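You operate a simulated robot arm through the tools that you are given. There is no shell and no other tool.

You run a simulated robot arm. Do the job below in one go: nothing can be reset, and whatever is moved stays where it is left.

## Task
Shut the steam, cool the basin into the green with tap water, then lift out the basket.
Fine: open the tap half way, tap off first; the basket stands on the drip plate with its beads. Set down upright: wire basket.

It is judged by the outcome, as a careful person would: the job done as asked, and still so three seconds after it is handed in. It fails if anything else is knocked over, pushed out of place, dropped, spilled or broken.

## Robot
A 6-joint arm with a two-finger parallel gripper, fixed in place. Base frame: the origin is at the foot of the arm, x ahead of it, y to its left, z up; the work surface is at about z = 0. Lengths are in mm, angles in degrees, forces in N, time in s.
With the tool pointing down near the work surface it reaches from about 180 to 460 mm from the base axis. Its first joint turns from -70.0 to 70.0 degrees. Payload 1.9 kg.
The TCP is the grasp point between the finger pads, 23 mm short of the fingertips. In the tool frame z runs along the fingers and y along their closing line. Largest opening 94 mm; finger width 38, thickness 10; the body of the gripper, 54 by 96 mm, starts 39 mm behind the TCP.
Orientation is that of the tool frame in the base frame, as a unit quaternion [w, x, y, z]. With the fingers straight down and closing along the base's y, the tool's x points along the base's -x, its y along +y and its z along -z.

## Interface
- The arm moves only by the tool nudge_tool. Its argument "rows" is a list of rows, each an object of numbers (a shift or turn left out is 0, a gripper value left out holds the last): "ax", "ay", "az": the turn, a rotation vector about the tool's x, y, z in units of 8 degrees (1.0 is 8 degrees); "dx", "dy", "dz": the shift along the tool's x, y, z in units of 25 mm (1.0 is 25 mm); "grip": the closure, from 0 (fully open) to 1 (shut). In form: [{"ax": .., "ay": .., "az": .., "dx": .., "dy": .., "dz": .., "grip": ..}, ...]. A call has 1 to 20 rows; each row shifts and turns the commanded pose from where the row before left it, along the tool's axes as they then stand. A call with a number of a shift or a turn outside -1 to 1 is refused whole. A row lasts 0.2 s, in which the tool goes at most 50 mm and 8.6 degrees; a call with a longer step from one row to the next is refused whole, and so is a gripper value outside its range. A pose out of reach is approached as far as the arm can. The call stops where the force on the tool passes 40 N (or 10 N more than at its start, if that is more) or the arm is blocked; 0.2 s more then pass. Each finger travels about 108 mm/s and halts on what it meets, pressing with about 41 N; the grip force reading is that of the motor and also rises with nothing between the fingers. The clock runs only during rows and for 0.2 s after the last one: add rows that do not move to give the fingers time. The reply holds the time, the measured pose of the TCP, the force on the tool along the base axes, the opening and the grip force, in the units named above and with some noise, with the torque about the TCP (base axes, N m) and any sound that the robot's microphone picked up.
- Cameras (640 x 400 px; columns grow to the right, rows downward): "scene" is fixed at [65.6, 321.6, 425]; the picture's right is [-0.65, -0.76, 0.00], its down [-0.42, 0.36, -0.83] and it looks along [0.63, -0.54, -0.55] (base axes); focal length 214 px, centre (320, 200). "wrist" rides on the gripper at [86, 16, -75] in the tool frame; the picture's right is [-0.18, 0.98, 0.00], its down [-0.58, -0.11, -0.81] and it looks along [-0.79, -0.15, 0.59] (tool axes); focal length 243 px, centre (320, 200). There is no depth. A picture from a camera that has moved, and an enlarged one, comes with that camera's place and axes in the base frame and with its lens.
- camera(camera): a new picture of that camera. It takes no simulated time.
- close_up(camera, box): a new picture of the part [left, top, right, bottom] of that camera's present view, enlarged. It takes no simulated time.
- close_job(): hands the job in; it is judged then, once.

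Nothing tells you positions but the pictures and the camera data. Unless the task says otherwise, let go and move clear before handing in.

The tools are called after "Call:" by a JSON object that holds its "op" and its "data". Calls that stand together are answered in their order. nudge_tool: Moves the arm, as the interface text tells. Its arguments: {"type":"object","properties":{"rows":{"type":"array"}},"required":["rows"]} The other tools are called the same way: camera (camera) takes a picture; close_up (camera, box) takes an enlarged picture of a part of a camera's view; close_job () hands the job in.

At the start:

```text
time_s: 0.0
tool_pos: [268.9, 61.1, 413.6]
tool_rot: [0.001, 0.0, 1.0, -0.001]
contact_force: [-0.1, -0.6, 0.7]
wrist_torque: [0.0, -0.02, -0.01]
opening: 94.1
grip_force: 0.0
```

scene: 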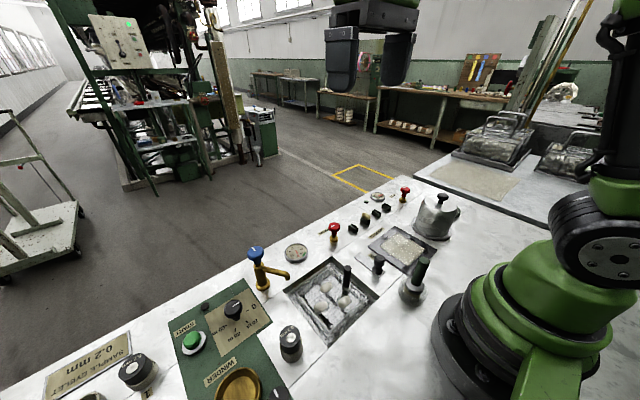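
wrist: 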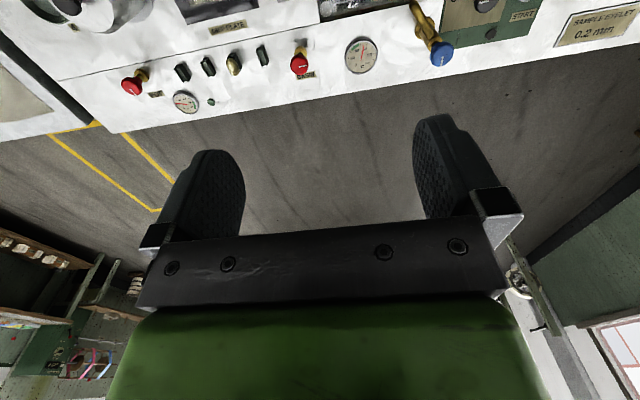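

I see a bench with a basin, gauges, red and blue valves and a drip plate. I'll zoom in before moving anything.

Call:
{"op": "close_up", "data": {"camera": "scene", "box": [230, 220, 390, 320]}}

Call:
{"op": "close_up", "data": {"camera": "scene", "box": [310, 170, 470, 270]}}

Call:
{"op": "close_up", "data": {"camera": "scene", "box": [160, 280, 320, 400]}}

Call:
{"op": "close_up", "data": {"camera": "wrist", "box": [100, 0, 340, 150]}}

Call:
{"op": "close_up", "data": {"camera": "wrist", "box": [280, 0, 520, 150]}}

```text
4.00 times, centred on (310, 270) of scene
camera zoom: at [65.6, 321.6, 425.0], right [-0.65, -0.76, 0.0], down [-0.42, 0.36, -0.83], along [0.63, -0.54, -0.55], focal length 858 px, centre (360, -80)
```

zoom: 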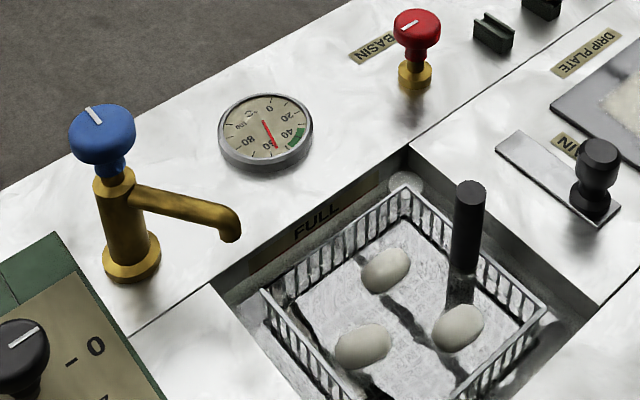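

```text
4.00 times, centred on (390, 220) of scene
camera zoom: at [65.6, 321.6, 425.0], right [-0.65, -0.76, 0.0], down [-0.42, 0.36, -0.83], along [0.63, -0.54, -0.55], focal length 858 px, centre (40, 120)
```

zoom: 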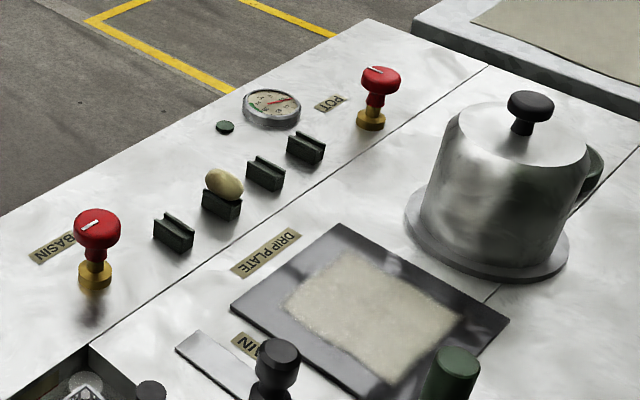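

```text
3.33 times, centred on (240, 340) of scene
camera zoom: at [65.6, 321.6, 425.0], right [-0.65, -0.76, 0.0], down [-0.42, 0.36, -0.83], along [0.63, -0.54, -0.55], focal length 715 px, centre (587, -267)
```

zoom: 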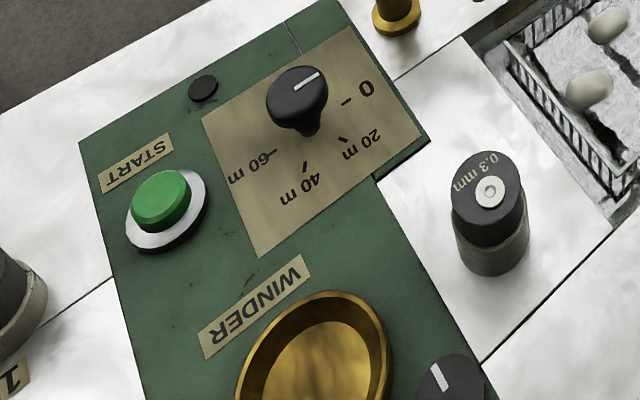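

```text
2.67 times, centred on (220, 75) of wrist
camera zoom: at [181.8, 78.5, 487.1], right [0.18, 0.98, 0.0], down [0.58, -0.11, 0.81], along [0.79, -0.15, -0.59], focal length 647 px, centre (587, 533)
```

zoom: 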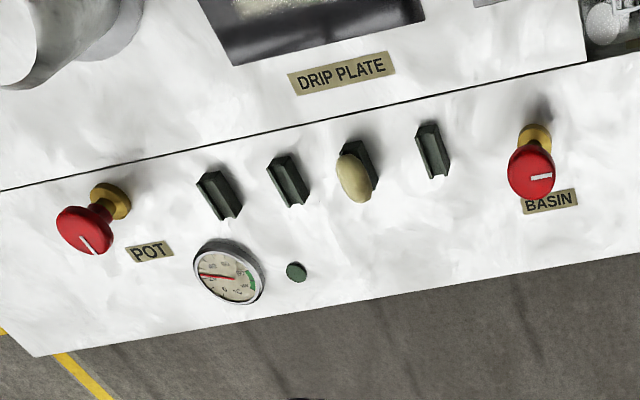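

```text
2.67 times, centred on (400, 75) of wrist
camera zoom: at [181.8, 78.5, 487.1], right [0.18, 0.98, 0.0], down [0.58, -0.11, 0.81], along [0.79, -0.15, -0.59], focal length 647 px, centre (107, 533)
```

zoom: 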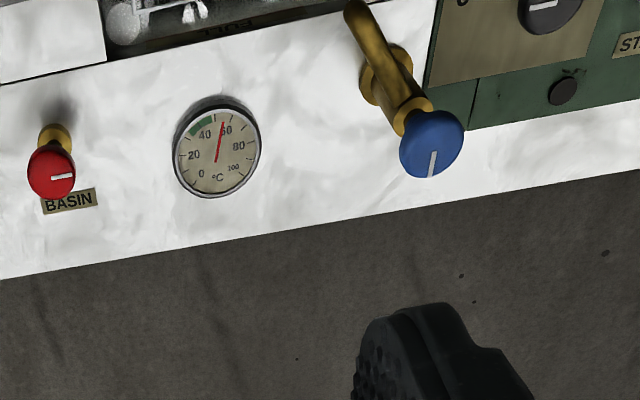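

The basin steam valve (red, "BASIN") looks to be near (371, 8) with its top at about z 50. The blue tap is near (375, 225) with its top at about z 106, and the basin gauge reads about 60 with green at 40–50. I'll move above the steam valve and look closer.

Call:
{"op": "nudge_tool", "data": {"rows": [{"dx": -0.34, "dy": -0.177, "dz": 0.95, "grip": 0.3}, {"dx": -0.34, "dy": -0.177, "dz": 0.95}, {"dx": -0.34, "dy": -0.177, "dz": 0.95}, {"dx": -0.34, "dy": -0.177, "dz": 0.95}, {"dx": -0.34, "dy": -0.177, "dz": 0.95}, {"dx": -0.34, "dy": -0.177, "dz": 0.95}, {"dx": -0.34, "dy": -0.177, "dz": 0.95}, {"dx": -0.34, "dy": -0.177, "dz": 0.95}, {"dx": -0.34, "dy": -0.177, "dz": 0.95}, {"dx": -0.34, "dy": -0.177, "dz": 0.95}, {"dx": -0.34, "dy": -0.177, "dz": 0.95}, {"dx": -0.34, "dy": -0.177, "dz": 0.95}, {}]}}

Call:
{"op": "camera", "data": {"camera": "wrist"}}

Call:
{"op": "camera", "data": {"camera": "scene"}}

Call:
{"op": "close_up", "data": {"camera": "scene", "box": [230, 220, 390, 320]}}

```text
time_s: 2.8
tool_pos: [370.3, 11.0, 128.0]
tool_rot: [0.0, 0.001, 1.0, 0.0]
contact_force: [0.2, -0.2, -0.9]
wrist_torque: [-0.01, -0.01, 0.0]
opening: 65.8
grip_force: 0.0
```

```text
taken
camera wrist: at [282.3, 26.7, 201.8], right [0.18, 0.98, 0.0], down [0.58, -0.11, 0.81], along [0.79, -0.15, -0.59], focal length 243 px, centre (320, 200)
```

wrist: 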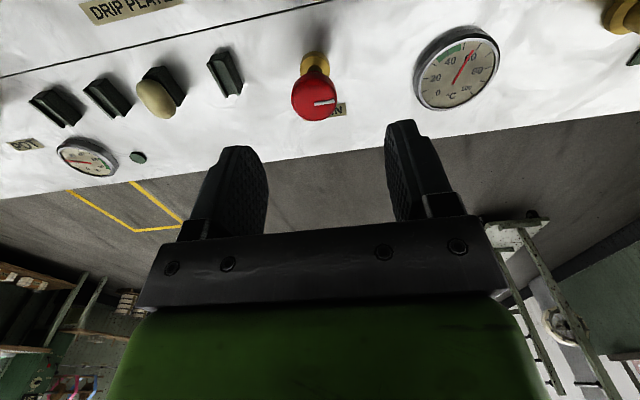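

```text
taken
```

scene: 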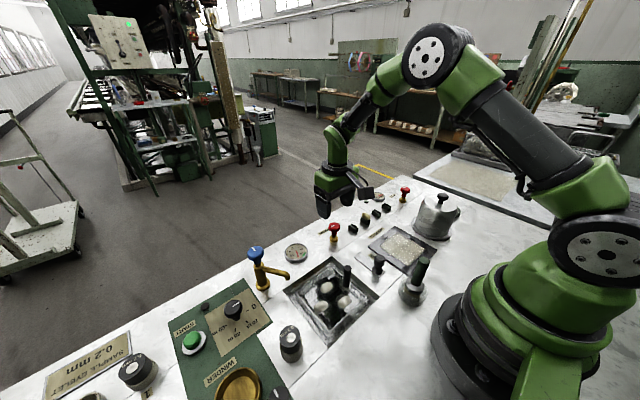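

```text
4.00 times, centred on (310, 270) of scene
camera zoom: at [65.6, 321.6, 425.0], right [-0.65, -0.76, 0.0], down [-0.42, 0.36, -0.83], along [0.63, -0.54, -0.55], focal length 858 px, centre (360, -80)
```

zoom: 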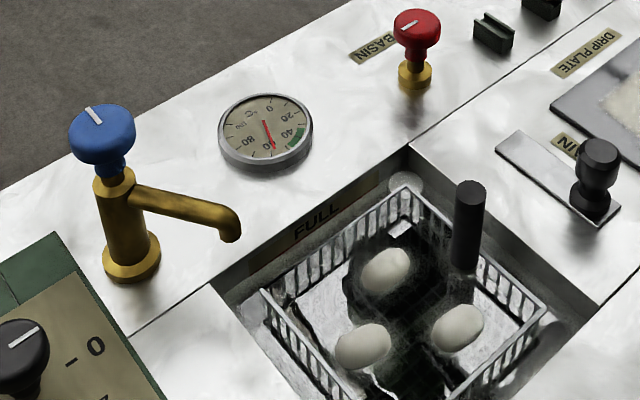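

Call:
{"op": "close_up", "data": {"camera": "wrist", "box": [260, 10, 500, 130]}}

Call:
{"op": "close_up", "data": {"camera": "wrist", "box": [20, 40, 260, 190]}}

Call:
{"op": "close_up", "data": {"camera": "scene", "box": [310, 200, 360, 240]}}

```text
2.67 times, centred on (380, 70) of wrist
camera zoom: at [282.3, 26.7, 201.8], right [0.18, 0.98, 0.0], down [0.58, -0.11, 0.81], along [0.79, -0.15, -0.59], focal length 647 px, centre (160, 547)
```

zoom: 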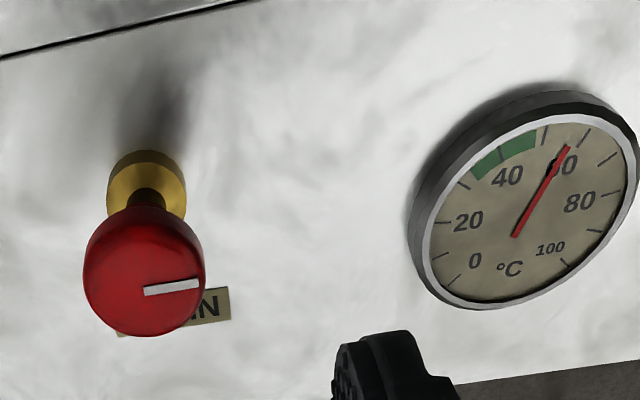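

```text
2.67 times, centred on (140, 115) of wrist
camera zoom: at [282.3, 26.7, 201.8], right [0.18, 0.98, 0.0], down [0.58, -0.11, 0.81], along [0.79, -0.15, -0.59], focal length 647 px, centre (800, 427)
```

zoom: 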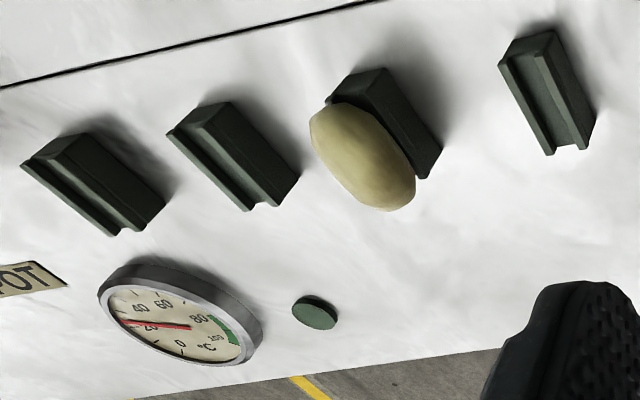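

```text
10.00 times, centred on (335, 220) of scene
camera zoom: at [65.6, 321.6, 425.0], right [-0.65, -0.76, 0.0], down [-0.42, 0.36, -0.83], along [0.63, -0.54, -0.55], focal length 2145 px, centre (170, 0)
```

zoom: 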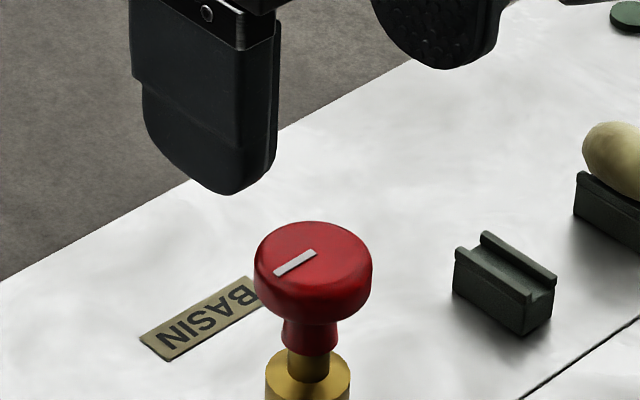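

The basin steam knob is at about (369.5, 6.5) with its pointer toward +y. The pot valve and tap both point to +x and look shut, so I'll grip the basin knob and turn it 90° clockwise.

Call:
{"op": "nudge_tool", "data": {"rows": [{"dx": 0.03, "dy": -0.18, "dz": 0.86}, {"dz": 0.86}, {"dz": 0.86}, {"dz": 0.86}, {}, {"grip": 0.8}, {}, {}]}}

Call:
{"op": "close_up", "data": {"camera": "wrist", "box": [200, 100, 440, 250]}}

Call:
{"op": "close_up", "data": {"camera": "scene", "box": [230, 190, 390, 290]}}

```text
time_s: 4.6
tool_pos: [369.7, 5.3, 44.2]
tool_rot: [0.0, 0.001, 1.0, -0.001]
contact_force: [7.7, 31.7, -11.6]
wrist_torque: [0.03, -0.06, 0.03]
opening: 31.6
grip_force: 45.3
```

```text
2.67 times, centred on (320, 175) of wrist
camera zoom: at [283.4, 21.1, 116.9], right [0.18, 0.98, 0.0], down [0.58, -0.11, 0.81], along [0.79, -0.15, -0.59], focal length 647 px, centre (320, 267)
```

zoom: 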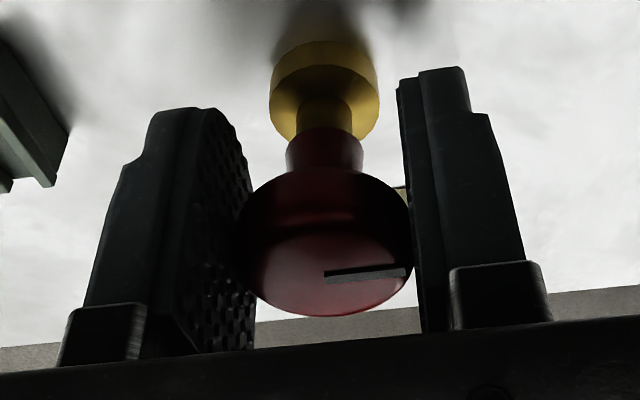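

```text
4.00 times, centred on (310, 240) of scene
camera zoom: at [65.6, 321.6, 425.0], right [-0.65, -0.76, 0.0], down [-0.42, 0.36, -0.83], along [0.63, -0.54, -0.55], focal length 858 px, centre (360, 40)
```

zoom: 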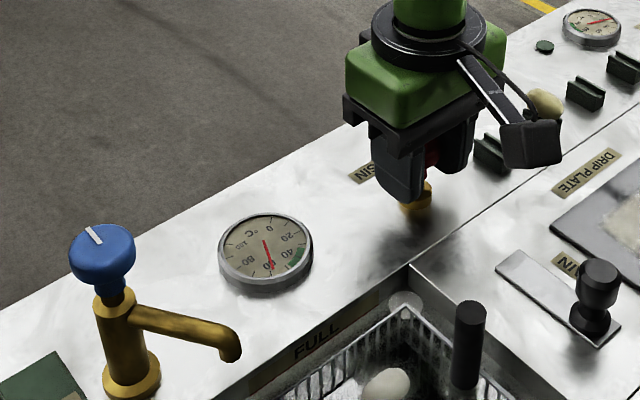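

Call:
{"op": "nudge_tool", "data": {"rows": [{"dy": -0.05}, {}]}}

```text
time_s: 5.0
tool_pos: [370.9, 4.9, 42.1]
tool_rot: [0.0, -0.001, 1.0, 0.0]
contact_force: [2.8, 2.3, -2.5]
wrist_torque: [0.01, 0.26, -0.07]
opening: 31.7
grip_force: 44.9
stopped in row 1: the force on the tool passed its limit at 47 N (the readings are from after the stop); the commanded pose is now the measured one
```

The grip has settled with low side forces. Now I'll turn the knob clockwise.

Call:
{"op": "nudge_tool", "data": {"rows": [{"az": 0.8}, {"az": 0.8}, {"az": 0.8}, {}]}}

Call:
{"op": "close_up", "data": {"camera": "wrist", "box": [200, 100, 440, 250]}}

```text
time_s: 6.2
tool_pos: [370.1, 7.5, 43.5]
tool_rot: [0.001, 0.166, 0.986, 0.001]
contact_force: [3.8, 2.4, -2.9]
wrist_torque: [0.12, 0.34, 0.0]
opening: 31.6
grip_force: 45.9
stopped in row 4: the force on the tool passed its limit at 41 N (the readings are from after the stop); the commanded pose is now the measured one
```

```text
2.67 times, centred on (320, 175) of wrist
camera zoom: at [293.5, 50.0, 116.9], right [0.5, 0.87, 0.0], down [0.51, -0.29, 0.81], along [0.7, -0.4, -0.59], focal length 647 px, centre (320, 267)
```

zoom: 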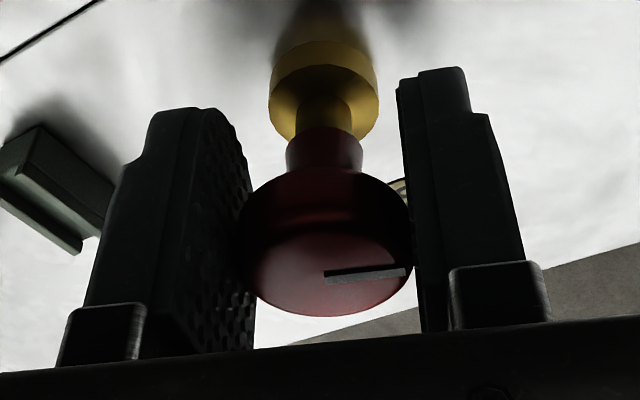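

Call:
{"op": "nudge_tool", "data": {"rows": [{"az": 0.8}, {"az": 0.8}, {"az": 0.8}, {"az": 0.8}, {}]}}

```text
time_s: 7.2
tool_pos: [372.6, 7.2, 43.3]
tool_rot: [0.0, 0.372, 0.928, 0.002]
contact_force: [2.4, 3.8, -1.7]
wrist_torque: [0.17, 0.26, 0.02]
opening: 31.4
grip_force: 44.5
stopped in row 5: the force on the tool passed its limit at 41 N (the readings are from after the stop); the commanded pose is now the measured one
```

Call:
{"op": "nudge_tool", "data": {"rows": [{"az": 0.8}, {"az": 0.8}, {"az": 0.8}, {}]}}

Call:
{"op": "close_up", "data": {"camera": "wrist", "box": [200, 100, 440, 250]}}

Call:
{"op": "close_up", "data": {"camera": "scene", "box": [270, 160, 390, 270]}}

```text
time_s: 8.1
tool_pos: [372.4, 8.6, 42.4]
tool_rot: [0.003, 0.519, 0.855, 0.004]
contact_force: [2.5, 1.7, -4.6]
wrist_torque: [0.36, 0.21, 0.0]
opening: 31.8
grip_force: 45.5
stopped in row 4: the force on the tool passed its limit at 43 N (the readings are from after the stop); the commanded pose is now the measured one
```

```text
2.67 times, centred on (320, 175) of wrist
camera zoom: at [346.4, 93.1, 117.1], right [0.96, 0.29, 0.01], down [0.16, -0.57, 0.81], along [0.24, -0.77, -0.59], focal length 647 px, centre (320, 267)
```

zoom: 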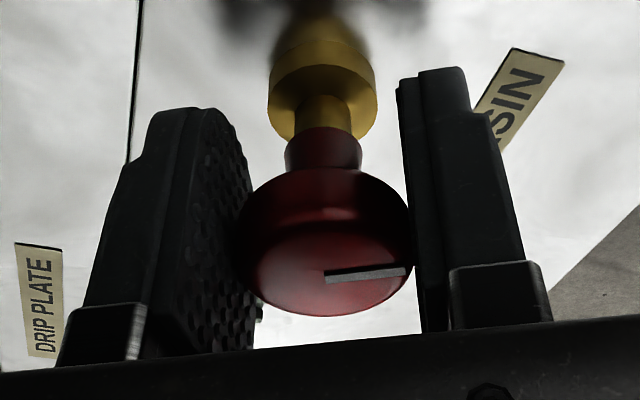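

```text
3.64 times, centred on (330, 215) of scene
camera zoom: at [65.6, 321.6, 425.0], right [-0.65, -0.76, 0.0], down [-0.42, 0.36, -0.83], along [0.63, -0.54, -0.55], focal length 780 px, centre (284, 146)
```

zoom: 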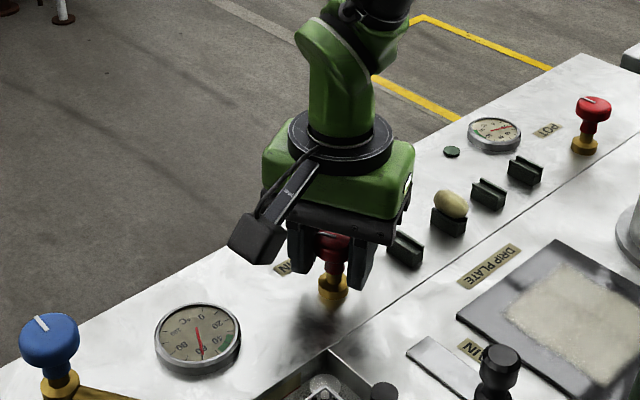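

Call:
{"op": "nudge_tool", "data": {"rows": [{"az": 0.8}, {"az": 0.8}, {"az": 0.8}, {"az": 0.8}, {}]}}

Call:
{"op": "close_up", "data": {"camera": "wrist", "box": [200, 100, 440, 250]}}

```text
time_s: 8.7
tool_pos: [374.0, 9.9, 43.3]
tool_rot: [0.005, 0.603, 0.798, 0.005]
contact_force: [3.6, 1.2, -5.5]
wrist_torque: [0.26, 0.07, 0.01]
opening: 31.5
grip_force: 44.8
stopped in row 3: the force on the tool passed its limit at 44 N (the readings are from after the stop); the commanded pose is now the measured one
```

```text
2.67 times, centred on (320, 175) of wrist
camera zoom: at [364.3, 96.9, 117.2], right [1.0, 0.09, 0.01], down [0.04, -0.59, 0.81], along [0.08, -0.8, -0.59], focal length 647 px, centre (320, 267)
```

zoom: 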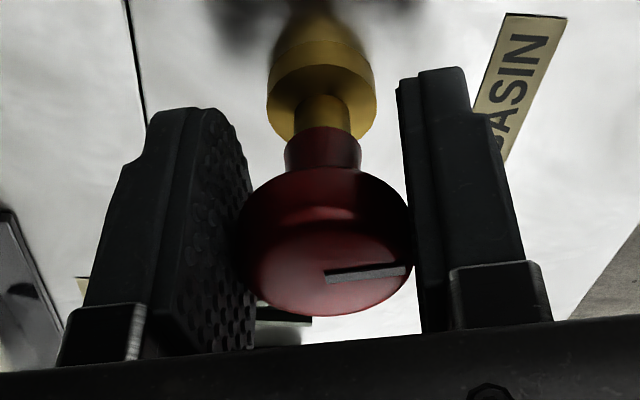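

Call:
{"op": "nudge_tool", "data": {"rows": [{"az": 0.7, "dy": 0.02}, {"az": 0.7, "dy": 0.02}, {"az": 0.6, "dy": 0.02}, {}]}}

Call:
{"op": "close_up", "data": {"camera": "wrist", "box": [200, 100, 440, 250]}}

```text
time_s: 9.7
tool_pos: [374.7, 9.9, 42.8]
tool_rot: [0.004, 0.709, 0.705, 0.006]
contact_force: [7.6, -2.5, -9.8]
wrist_torque: [-0.44, -0.03, 0.31]
opening: 31.3
grip_force: 44.8
```

```text
2.67 times, centred on (320, 175) of wrist
camera zoom: at [390.1, 95.9, 117.6], right [0.98, -0.19, 0.01], down [-0.12, -0.58, 0.8], along [-0.14, -0.79, -0.6], focal length 647 px, centre (320, 267)
```

zoom: 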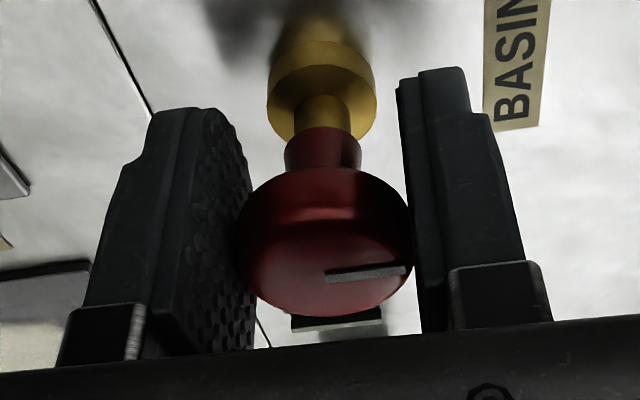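

The knob is at about 90° and torque about z has appeared. I'll push a touch further to confirm the stop.

Call:
{"op": "nudge_tool", "data": {"rows": [{"az": 0.4}, {}]}}

Call:
{"op": "close_up", "data": {"camera": "wrist", "box": [200, 100, 440, 250]}}

```text
time_s: 10.3
tool_pos: [374.5, 11.5, 43.0]
tool_rot: [0.003, 0.729, 0.685, 0.006]
contact_force: [-1.0, 1.7, 9.4]
wrist_torque: [-0.07, 0.0, 0.51]
opening: 31.5
grip_force: 45.2
```

```text
2.67 times, centred on (320, 175) of wrist
camera zoom: at [395.2, 95.4, 117.7], right [0.97, -0.24, 0.01], down [-0.16, -0.58, 0.8], along [-0.19, -0.78, -0.6], focal length 647 px, centre (320, 267)
```

zoom: 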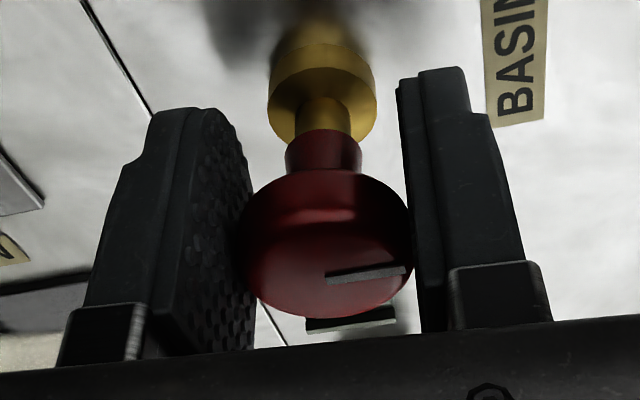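

Torque rose and the knob slipped slightly in the fingers, so it is at its stop: shut. I'll release and rise.

Call:
{"op": "nudge_tool", "data": {"rows": [{"grip": 0.35}, {}, {"dz": -0.9}, {"dz": -0.9}, {"dz": -0.9}, {"dz": -0.9}, {"az": -1, "dz": -0.6}, {"az": -1}, {"az": -1}]}}

Call:
{"op": "close_up", "data": {"camera": "scene", "box": [230, 200, 390, 300]}}

Call:
{"op": "camera", "data": {"camera": "wrist"}}

```text
time_s: 12.3
tool_pos: [375.1, 9.2, 147.6]
tool_rot: [0.005, 0.568, 0.823, 0.005]
contact_force: [0.1, -0.5, -0.3]
wrist_torque: [-0.01, -0.01, 0.0]
opening: 61.3
grip_force: 0.2
```

```text
4.00 times, centred on (310, 250) of scene
camera zoom: at [65.6, 321.6, 425.0], right [-0.65, -0.76, 0.0], down [-0.42, 0.36, -0.83], along [0.63, -0.54, -0.55], focal length 858 px, centre (360, 0)
```

zoom: 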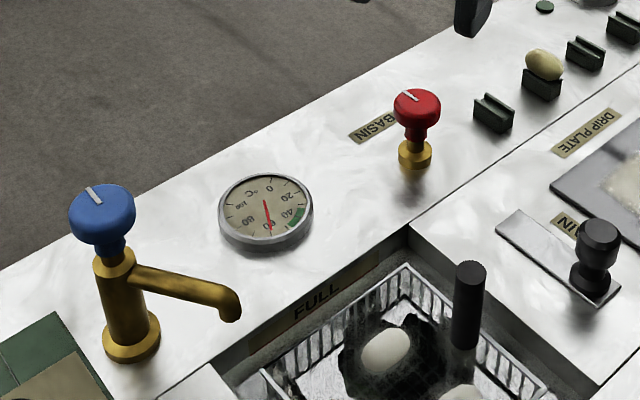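

```text
taken
camera wrist: at [357.8, 95.5, 222.4], right [0.98, 0.17, 0.01], down [0.09, -0.58, 0.81], along [0.15, -0.79, -0.59], focal length 243 px, centre (320, 200)
```

wrist: 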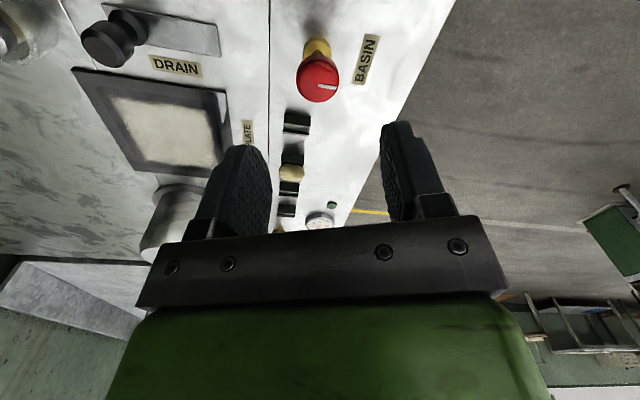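

The steam valve pointer now matches the shut direction. Next I'll go above the tap knob, estimated at (377, 225) with its top at z ≈ 106, and look.

Call:
{"op": "nudge_tool", "data": {"rows": [{"az": -1, "dz": -0.3, "grip": 0.28}, {"az": -1, "dz": -0.3}, {"az": -1, "dz": -0.3}, {"dx": 0.865, "dy": 0.88}, {"dx": 0.865, "dy": 0.88}, {"dx": 0.865, "dy": 0.88}, {"dx": 0.865, "dy": 0.88}, {"dx": 0.865, "dy": 0.88}, {"dx": 0.865, "dy": 0.88}, {"dx": 0.865, "dy": 0.88}, {}]}}

Call:
{"op": "camera", "data": {"camera": "wrist"}}

Call:
{"op": "camera", "data": {"camera": "scene"}}

Call:
{"op": "close_up", "data": {"camera": "scene", "box": [230, 230, 330, 300]}}

```text
time_s: 14.7
tool_pos: [376.7, 226.2, 168.6]
tool_rot: [0.005, 0.387, 0.922, 0.003]
contact_force: [-0.2, -0.1, -0.1]
wrist_torque: [-0.02, 0.0, 0.0]
opening: 67.8
grip_force: 0.1
```

```text
taken
camera wrist: at [325.2, 299.6, 241.8], right [0.83, 0.56, 0.01], down [0.32, -0.49, 0.81], along [0.46, -0.67, -0.59], focal length 243 px, centre (320, 200)
```

wrist: 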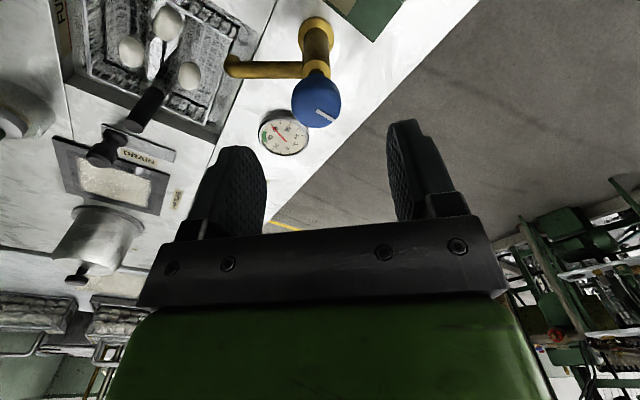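

```text
taken
```

scene: 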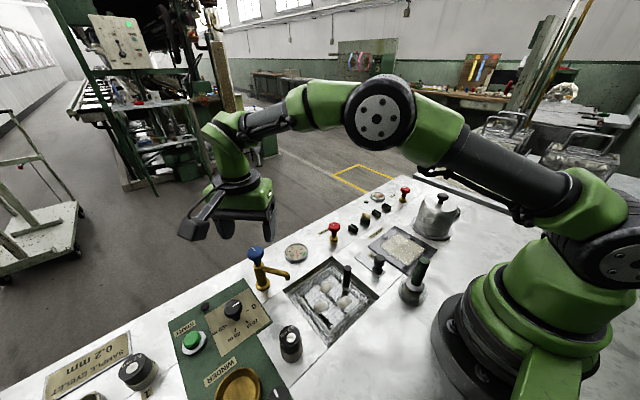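

```text
5.71 times, centred on (280, 265) of scene
camera zoom: at [65.6, 321.7, 425.0], right [-0.65, -0.76, 0.0], down [-0.42, 0.36, -0.83], along [0.63, -0.54, -0.55], focal length 1226 px, centre (549, -171)
```

zoom: 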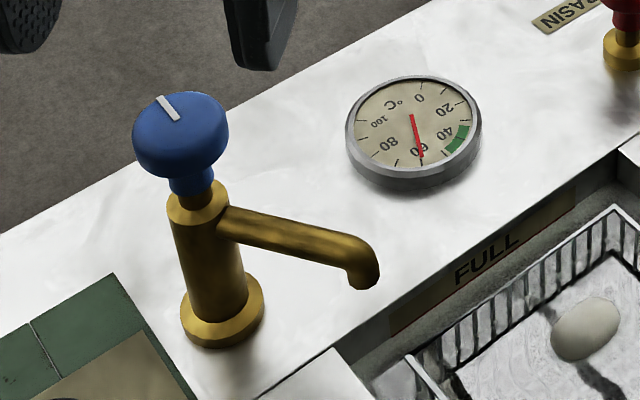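

The tap knob is about (375, 224.5) with its top near z 106, and the gauge is still about 61 with the tap pointer at +x. I'll descend around the knob without closing yet.

Call:
{"op": "nudge_tool", "data": {"rows": [{"dy": -0.096, "dz": 0.7}, {"dz": 0.7}, {"dz": 0.7}, {"dz": 0.7}, {}]}}

Call:
{"op": "close_up", "data": {"camera": "wrist", "box": [200, 100, 440, 250]}}

Call:
{"op": "close_up", "data": {"camera": "scene", "box": [210, 220, 310, 300]}}

```text
time_s: 15.9
tool_pos: [374.4, 223.6, 102.0]
tool_rot: [0.006, 0.386, 0.922, 0.004]
contact_force: [1.0, -0.6, 0.3]
wrist_torque: [-0.01, 0.0, 0.0]
opening: 67.6
grip_force: 0.0
```

```text
2.67 times, centred on (320, 175) of wrist
camera zoom: at [324.0, 296.1, 174.7], right [0.83, 0.56, 0.01], down [0.32, -0.49, 0.81], along [0.46, -0.67, -0.59], focal length 647 px, centre (320, 267)
```

zoom: 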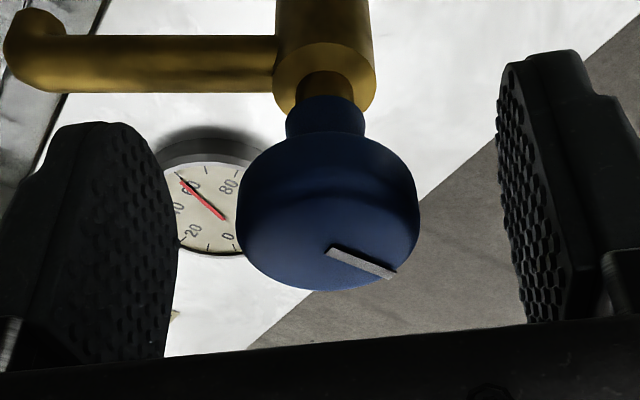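

```text
5.00 times, centred on (260, 260) of scene
camera zoom: at [65.6, 321.6, 425.0], right [-0.65, -0.76, 0.0], down [-0.42, 0.36, -0.83], along [0.63, -0.54, -0.55], focal length 1072 px, centre (620, -100)
```

zoom: 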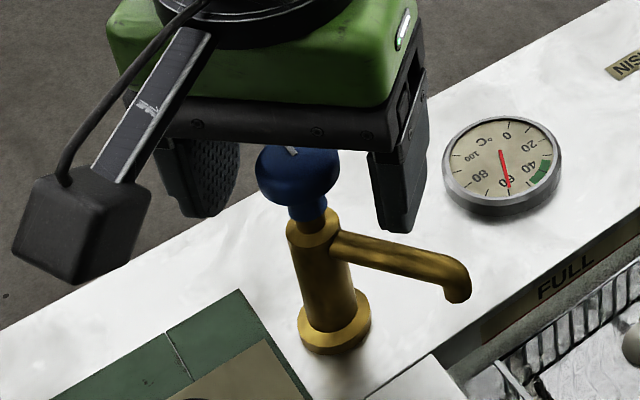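

Call:
{"op": "nudge_tool", "data": {"rows": [{"dx": -0.18, "dy": 0.03, "dz": 0.22}, {}, {"grip": 0.8}, {}, {}]}}

Call:
{"op": "close_up", "data": {"camera": "wrist", "box": [200, 100, 440, 250]}}

```text
time_s: 17.1
tool_pos: [379.4, 220.4, 96.7]
tool_rot: [0.005, 0.386, 0.922, 0.005]
contact_force: [12.7, 9.2, -9.7]
wrist_torque: [0.26, 0.24, -0.1]
opening: 31.5
grip_force: 45.2
```

```text
2.67 times, centred on (320, 175) of wrist
camera zoom: at [328.5, 293.4, 169.7], right [0.83, 0.56, 0.01], down [0.32, -0.49, 0.81], along [0.46, -0.67, -0.59], focal length 647 px, centre (320, 267)
```

zoom: 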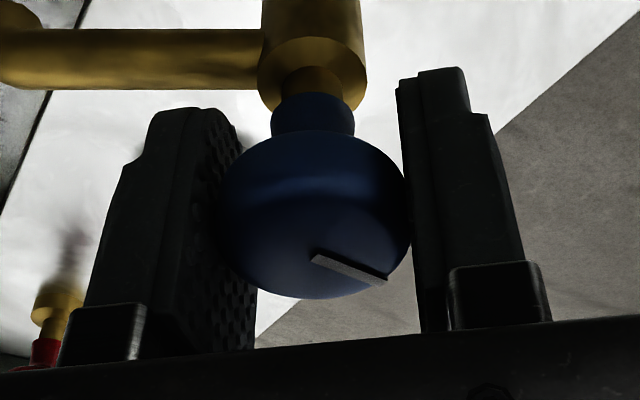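

The tap is gripped. I'll open it counter-clockwise in small steps and watch the water and any sound.

Call:
{"op": "nudge_tool", "data": {"rows": [{"az": -0.8}, {"az": -0.8}, {}]}}

Call:
{"op": "camera", "data": {"camera": "scene"}}

Call:
{"op": "close_up", "data": {"camera": "wrist", "box": [200, 100, 440, 250]}}

```text
time_s: 17.9
tool_pos: [379.6, 221.3, 97.0]
tool_rot: [0.008, 0.28, 0.96, 0.004]
contact_force: [27.5, 26.4, -6.7]
wrist_torque: [0.63, 1.03, -0.24]
opening: 31.1
grip_force: 44.5
```

```text
taken
```

scene: 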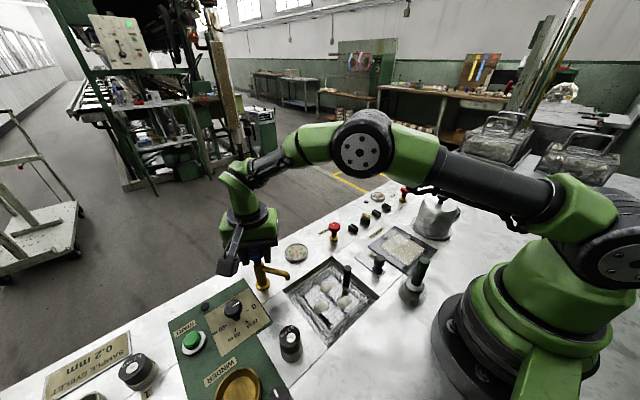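

```text
2.67 times, centred on (320, 175) of wrist
camera zoom: at [314.1, 281.5, 169.5], right [0.68, 0.73, 0.02], down [0.42, -0.41, 0.81], along [0.6, -0.55, -0.58], focal length 647 px, centre (320, 267)
```

zoom: 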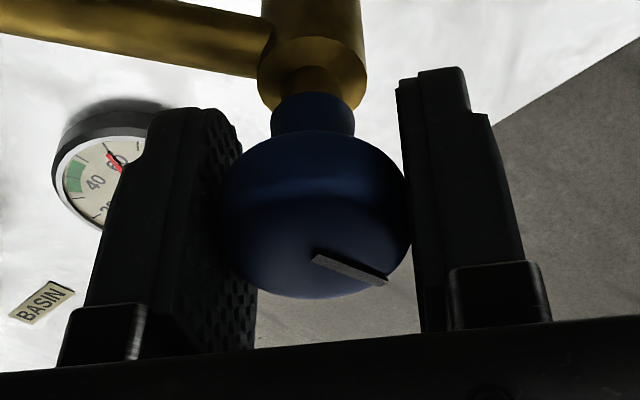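

Call:
{"op": "nudge_tool", "data": {"rows": [{"dy": 0.08}, {}]}}

Call:
{"op": "close_up", "data": {"camera": "scene", "box": [210, 220, 330, 320]}}

```text
time_s: 18.5
tool_pos: [380.9, 222.1, 96.5]
tool_rot: [0.006, 0.281, 0.96, 0.002]
contact_force: [-12.5, -0.6, 22.0]
wrist_torque: [-0.53, -0.71, 0.03]
opening: 31.4
grip_force: 44.8
```

```text
4.00 times, centred on (270, 270) of scene
camera zoom: at [65.5, 321.6, 425.0], right [-0.65, -0.76, 0.0], down [-0.42, 0.36, -0.83], along [0.63, -0.54, -0.55], focal length 858 px, centre (520, -80)
```

zoom: 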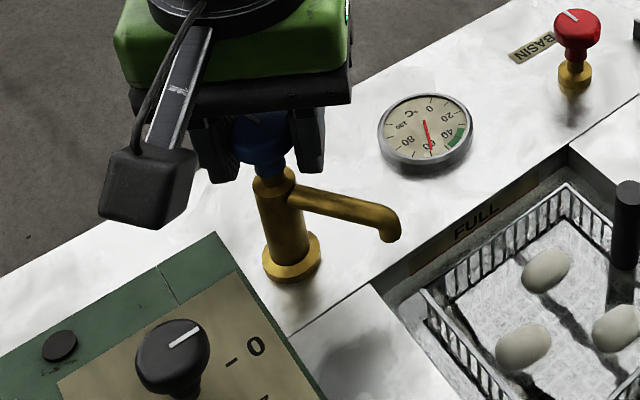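

Call:
{"op": "nudge_tool", "data": {"rows": [{"az": -0.8, "dy": -0.02}, {"az": -0.8}, {}]}}

Call:
{"op": "close_up", "data": {"camera": "scene", "box": [210, 220, 330, 320]}}

Call:
{"op": "close_up", "data": {"camera": "wrist", "box": [200, 100, 440, 250]}}

```text
time_s: 19.3
tool_pos: [380.5, 222.3, 95.0]
tool_rot: [0.006, 0.172, 0.985, 0.004]
contact_force: [-2.3, 14.7, 19.1]
wrist_torque: [0.55, 1.08, -0.06]
opening: 31.4
grip_force: 44.8
```

```text
4.00 times, centred on (270, 270) of scene
camera zoom: at [65.5, 321.6, 425.0], right [-0.65, -0.76, 0.0], down [-0.42, 0.36, -0.83], along [0.63, -0.54, -0.55], focal length 858 px, centre (520, -80)
```

zoom: 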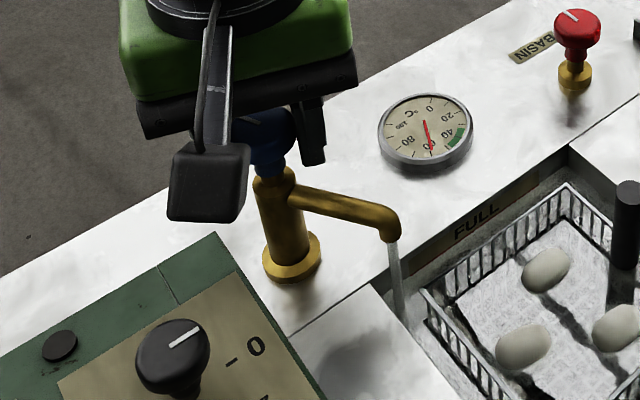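

```text
2.67 times, centred on (320, 175) of wrist
camera zoom: at [303.3, 267.1, 169.3], right [0.51, 0.86, 0.01], down [0.5, -0.3, 0.81], along [0.7, -0.4, -0.58], focal length 647 px, centre (320, 267)
```

zoom: 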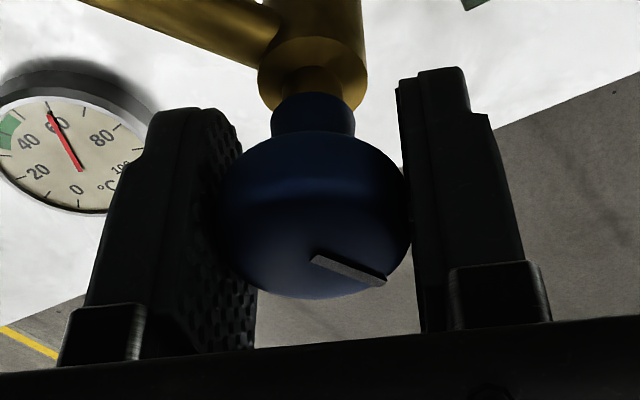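

Water began in a thin stream at about 26°. I'll go on to 45°, half of a quarter turn like the steam knob's travel.

Call:
{"op": "nudge_tool", "data": {"rows": [{"az": -0.8, "dy": 0.03}, {"az": -0.8}, {"az": -0.8}, {}]}}

Call:
{"op": "close_up", "data": {"camera": "scene", "box": [210, 220, 330, 320]}}

Call:
{"op": "camera", "data": {"camera": "wrist"}}

```text
time_s: 20.1
tool_pos: [382.0, 225.6, 95.4]
tool_rot: [0.007, 0.009, 1.0, 0.004]
contact_force: [3.1, 3.3, -2.0]
wrist_torque: [-0.09, 0.29, -0.07]
opening: 31.4
grip_force: 45.1
stopped in row 4: the force on the tool passed its limit at 41 N (the readings are from after the stop); the commanded pose is now the measured one
```

```text
4.00 times, centred on (270, 270) of scene
camera zoom: at [65.6, 321.6, 425.0], right [-0.65, -0.76, 0.0], down [-0.42, 0.36, -0.83], along [0.63, -0.54, -0.55], focal length 858 px, centre (520, -80)
```

zoom: 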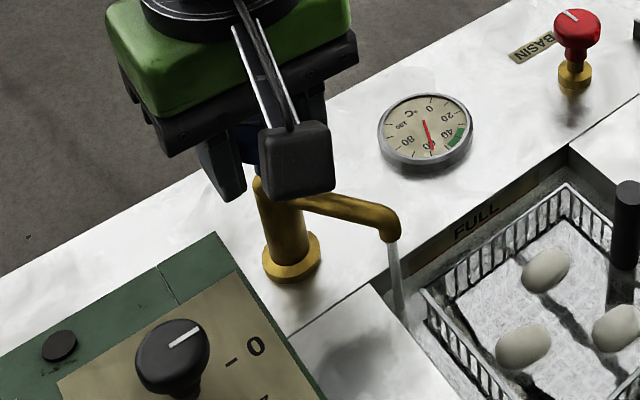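

```text
taken
camera wrist: at [293.4, 242.1, 169.0], right [0.2, 0.98, 0.01], down [0.57, -0.12, 0.81], along [0.8, -0.16, -0.58], focal length 243 px, centre (320, 200)
```

wrist: 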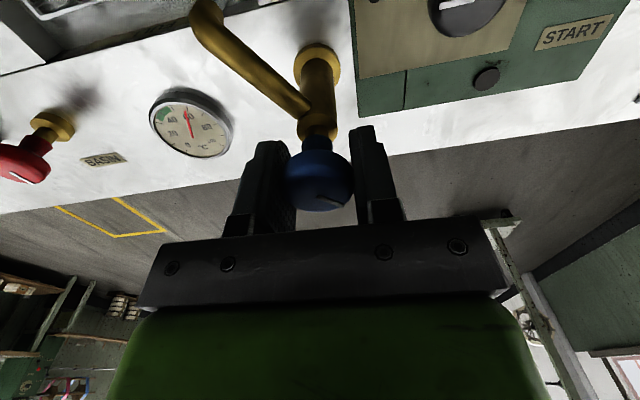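

Call:
{"op": "nudge_tool", "data": {"rows": [{}, {}, {}, {}, {}, {}, {}, {}, {}, {}]}}

Call:
{"op": "close_up", "data": {"camera": "scene", "box": [290, 230, 390, 350]}}

Call:
{"op": "close_up", "data": {"camera": "scene", "box": [275, 235, 325, 270]}}

Call:
{"op": "close_up", "data": {"camera": "wrist", "box": [140, 70, 260, 170]}}

Call:
{"op": "close_up", "data": {"camera": "wrist", "box": [240, 120, 400, 220]}}

```text
time_s: 22.3
tool_pos: [382.0, 225.2, 95.5]
tool_rot: [0.006, 0.009, 1.0, 0.005]
contact_force: [3.4, 9.2, -3.5]
wrist_torque: [0.04, -0.11, -0.07]
opening: 31.5
grip_force: 44.6
```

```text
3.33 times, centred on (340, 290) of scene
camera zoom: at [65.6, 321.6, 425.0], right [-0.65, -0.76, 0.0], down [-0.42, 0.36, -0.83], along [0.63, -0.54, -0.55], focal length 715 px, centre (253, -100)
```

zoom: 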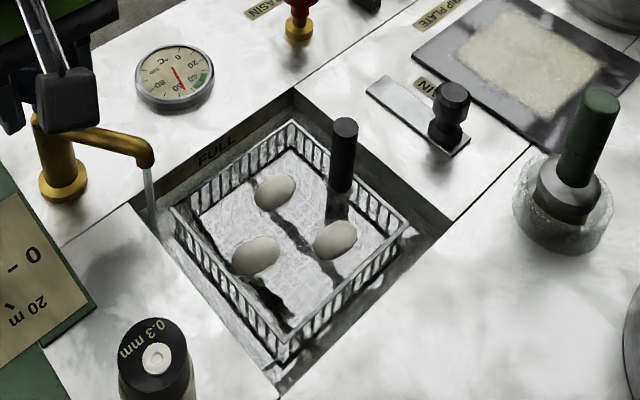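

```text
11.43 times, centred on (300, 252) of scene
camera zoom: at [65.6, 321.6, 425.0], right [-0.65, -0.76, 0.0], down [-0.42, 0.36, -0.83], along [0.63, -0.54, -0.55], focal length 2451 px, centre (549, -400)
```

zoom: 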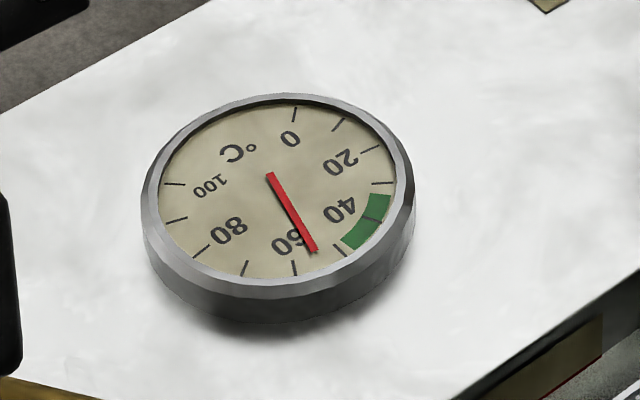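

```text
4.00 times, centred on (200, 120) of wrist
camera zoom: at [293.4, 242.1, 169.0], right [0.2, 0.98, 0.01], down [0.57, -0.12, 0.81], along [0.8, -0.16, -0.58], focal length 970 px, centre (800, 520)
```

zoom: 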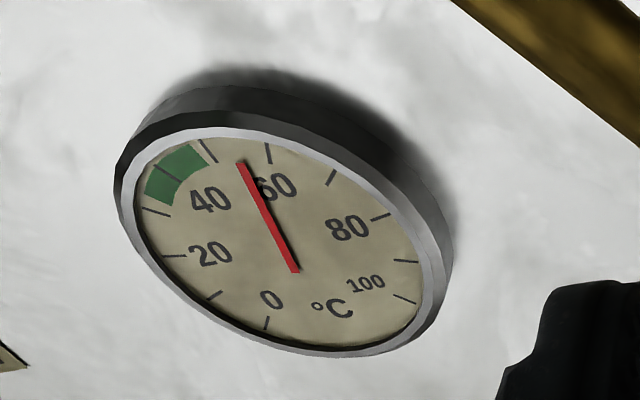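

```text
4.00 times, centred on (320, 170) of wrist
camera zoom: at [293.4, 242.1, 169.0], right [0.2, 0.98, 0.01], down [0.57, -0.12, 0.81], along [0.8, -0.16, -0.58], focal length 970 px, centre (320, 320)
```

zoom: 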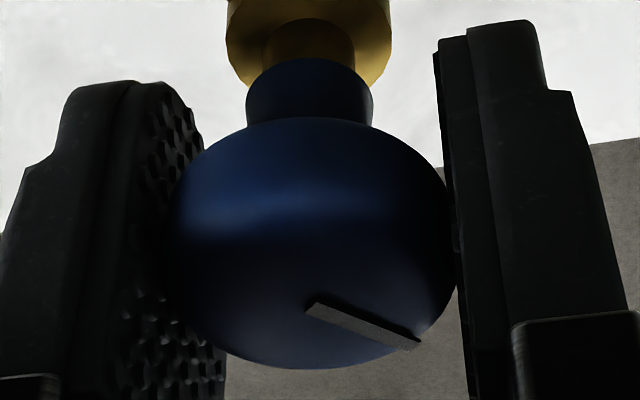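

The gauge is falling, now about 56, and the green band spans roughly 35–48. I'll keep holding and check in.

Call:
{"op": "nudge_tool", "data": {"rows": [{}, {}, {}, {}, {}, {}, {}, {}, {}, {}]}}

Call:
{"op": "close_up", "data": {"camera": "scene", "box": [275, 235, 325, 270]}}

Call:
{"op": "close_up", "data": {"camera": "scene", "box": [260, 230, 380, 320]}}

```text
time_s: 24.5
tool_pos: [380.9, 224.8, 95.6]
tool_rot: [0.007, 0.009, 1.0, 0.004]
contact_force: [5.0, 10.2, -3.5]
wrist_torque: [0.03, -0.03, -0.1]
opening: 31.1
grip_force: 45.2
```

```text
11.43 times, centred on (300, 252) of scene
camera zoom: at [65.6, 321.6, 425.0], right [-0.65, -0.76, 0.0], down [-0.42, 0.36, -0.83], along [0.63, -0.54, -0.55], focal length 2451 px, centre (549, -400)
```

zoom: 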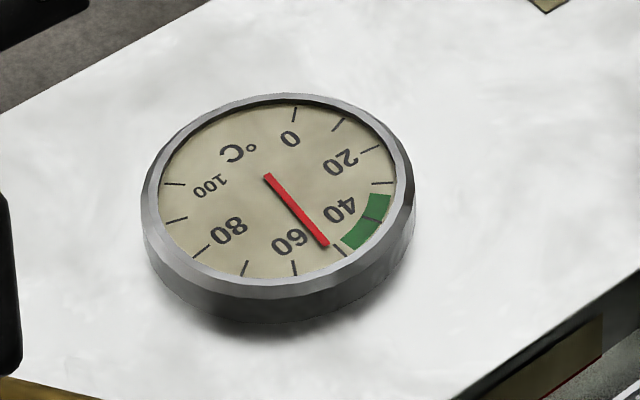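

```text
4.44 times, centred on (320, 275) of scene
camera zoom: at [65.6, 321.6, 425.0], right [-0.65, -0.76, 0.0], down [-0.42, 0.36, -0.83], along [0.63, -0.54, -0.55], focal length 953 px, centre (320, -133)
```

zoom: 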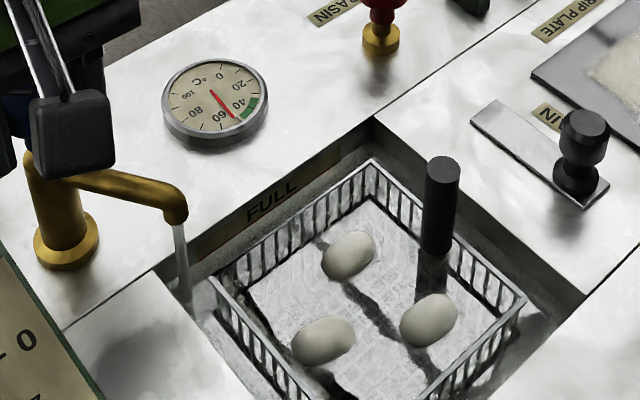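

Call:
{"op": "nudge_tool", "data": {"rows": [{}, {}, {}, {}, {}, {}, {}, {}, {}, {}, {}]}}

Call:
{"op": "close_up", "data": {"camera": "scene", "box": [275, 235, 325, 270]}}

Call:
{"op": "close_up", "data": {"camera": "scene", "box": [260, 230, 380, 320]}}

```text
time_s: 26.9
tool_pos: [381.1, 224.4, 95.9]
tool_rot: [0.007, 0.009, 1.0, 0.005]
contact_force: [2.7, 11.5, -2.6]
wrist_torque: [-0.03, -0.04, -0.09]
opening: 31.0
grip_force: 45.5
```

```text
11.43 times, centred on (300, 252) of scene
camera zoom: at [65.6, 321.6, 425.0], right [-0.65, -0.76, 0.0], down [-0.42, 0.36, -0.83], along [0.63, -0.54, -0.55], focal length 2451 px, centre (549, -400)
```

zoom: 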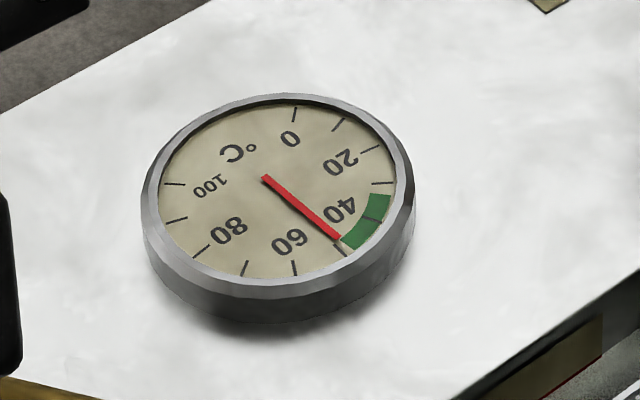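

```text
4.44 times, centred on (320, 275) of scene
camera zoom: at [65.6, 321.6, 425.0], right [-0.65, -0.76, 0.0], down [-0.42, 0.36, -0.83], along [0.63, -0.54, -0.55], focal length 953 px, centre (320, -133)
```

zoom: 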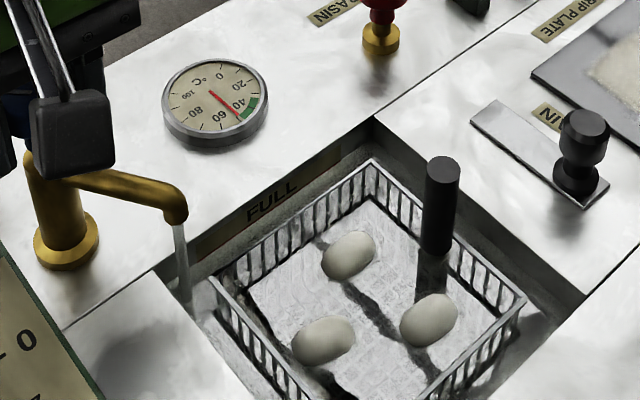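

Call:
{"op": "nudge_tool", "data": {"rows": [{}, {}, {}, {}, {}, {}, {}, {}, {}]}}

Call:
{"op": "close_up", "data": {"camera": "scene", "box": [275, 235, 325, 270]}}

Call:
{"op": "close_up", "data": {"camera": "scene", "box": [260, 230, 380, 320]}}

```text
time_s: 28.9
tool_pos: [381.7, 225.3, 96.4]
tool_rot: [0.006, 0.009, 1.0, 0.005]
contact_force: [2.0, 12.0, -1.9]
wrist_torque: [-0.01, 0.0, -0.09]
opening: 31.1
grip_force: 44.9
```

```text
11.43 times, centred on (300, 252) of scene
camera zoom: at [65.6, 321.6, 425.0], right [-0.65, -0.76, 0.0], down [-0.42, 0.36, -0.83], along [0.63, -0.54, -0.55], focal length 2451 px, centre (549, -400)
```

zoom: 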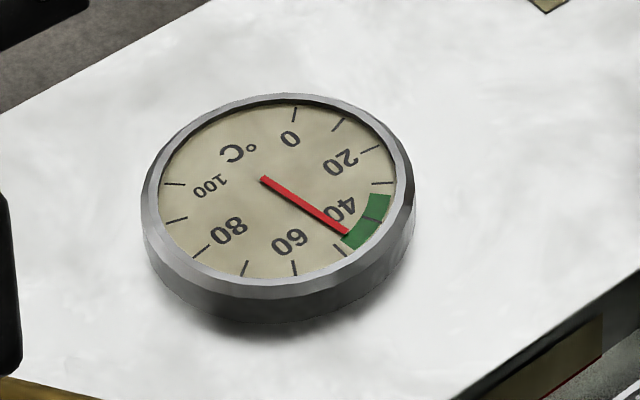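

```text
4.44 times, centred on (320, 275) of scene
camera zoom: at [65.6, 321.6, 425.0], right [-0.65, -0.76, 0.0], down [-0.42, 0.36, -0.83], along [0.63, -0.54, -0.55], focal length 953 px, centre (320, -133)
```

zoom: 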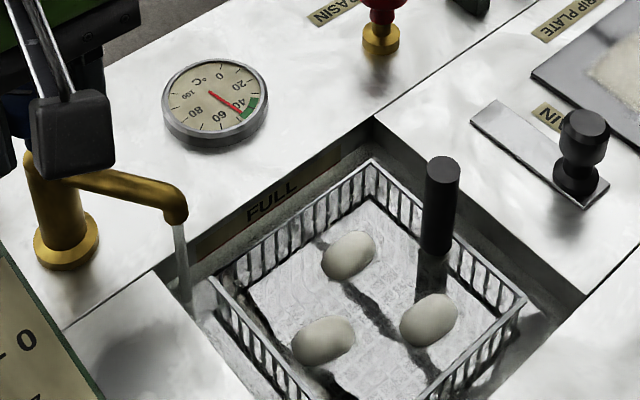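

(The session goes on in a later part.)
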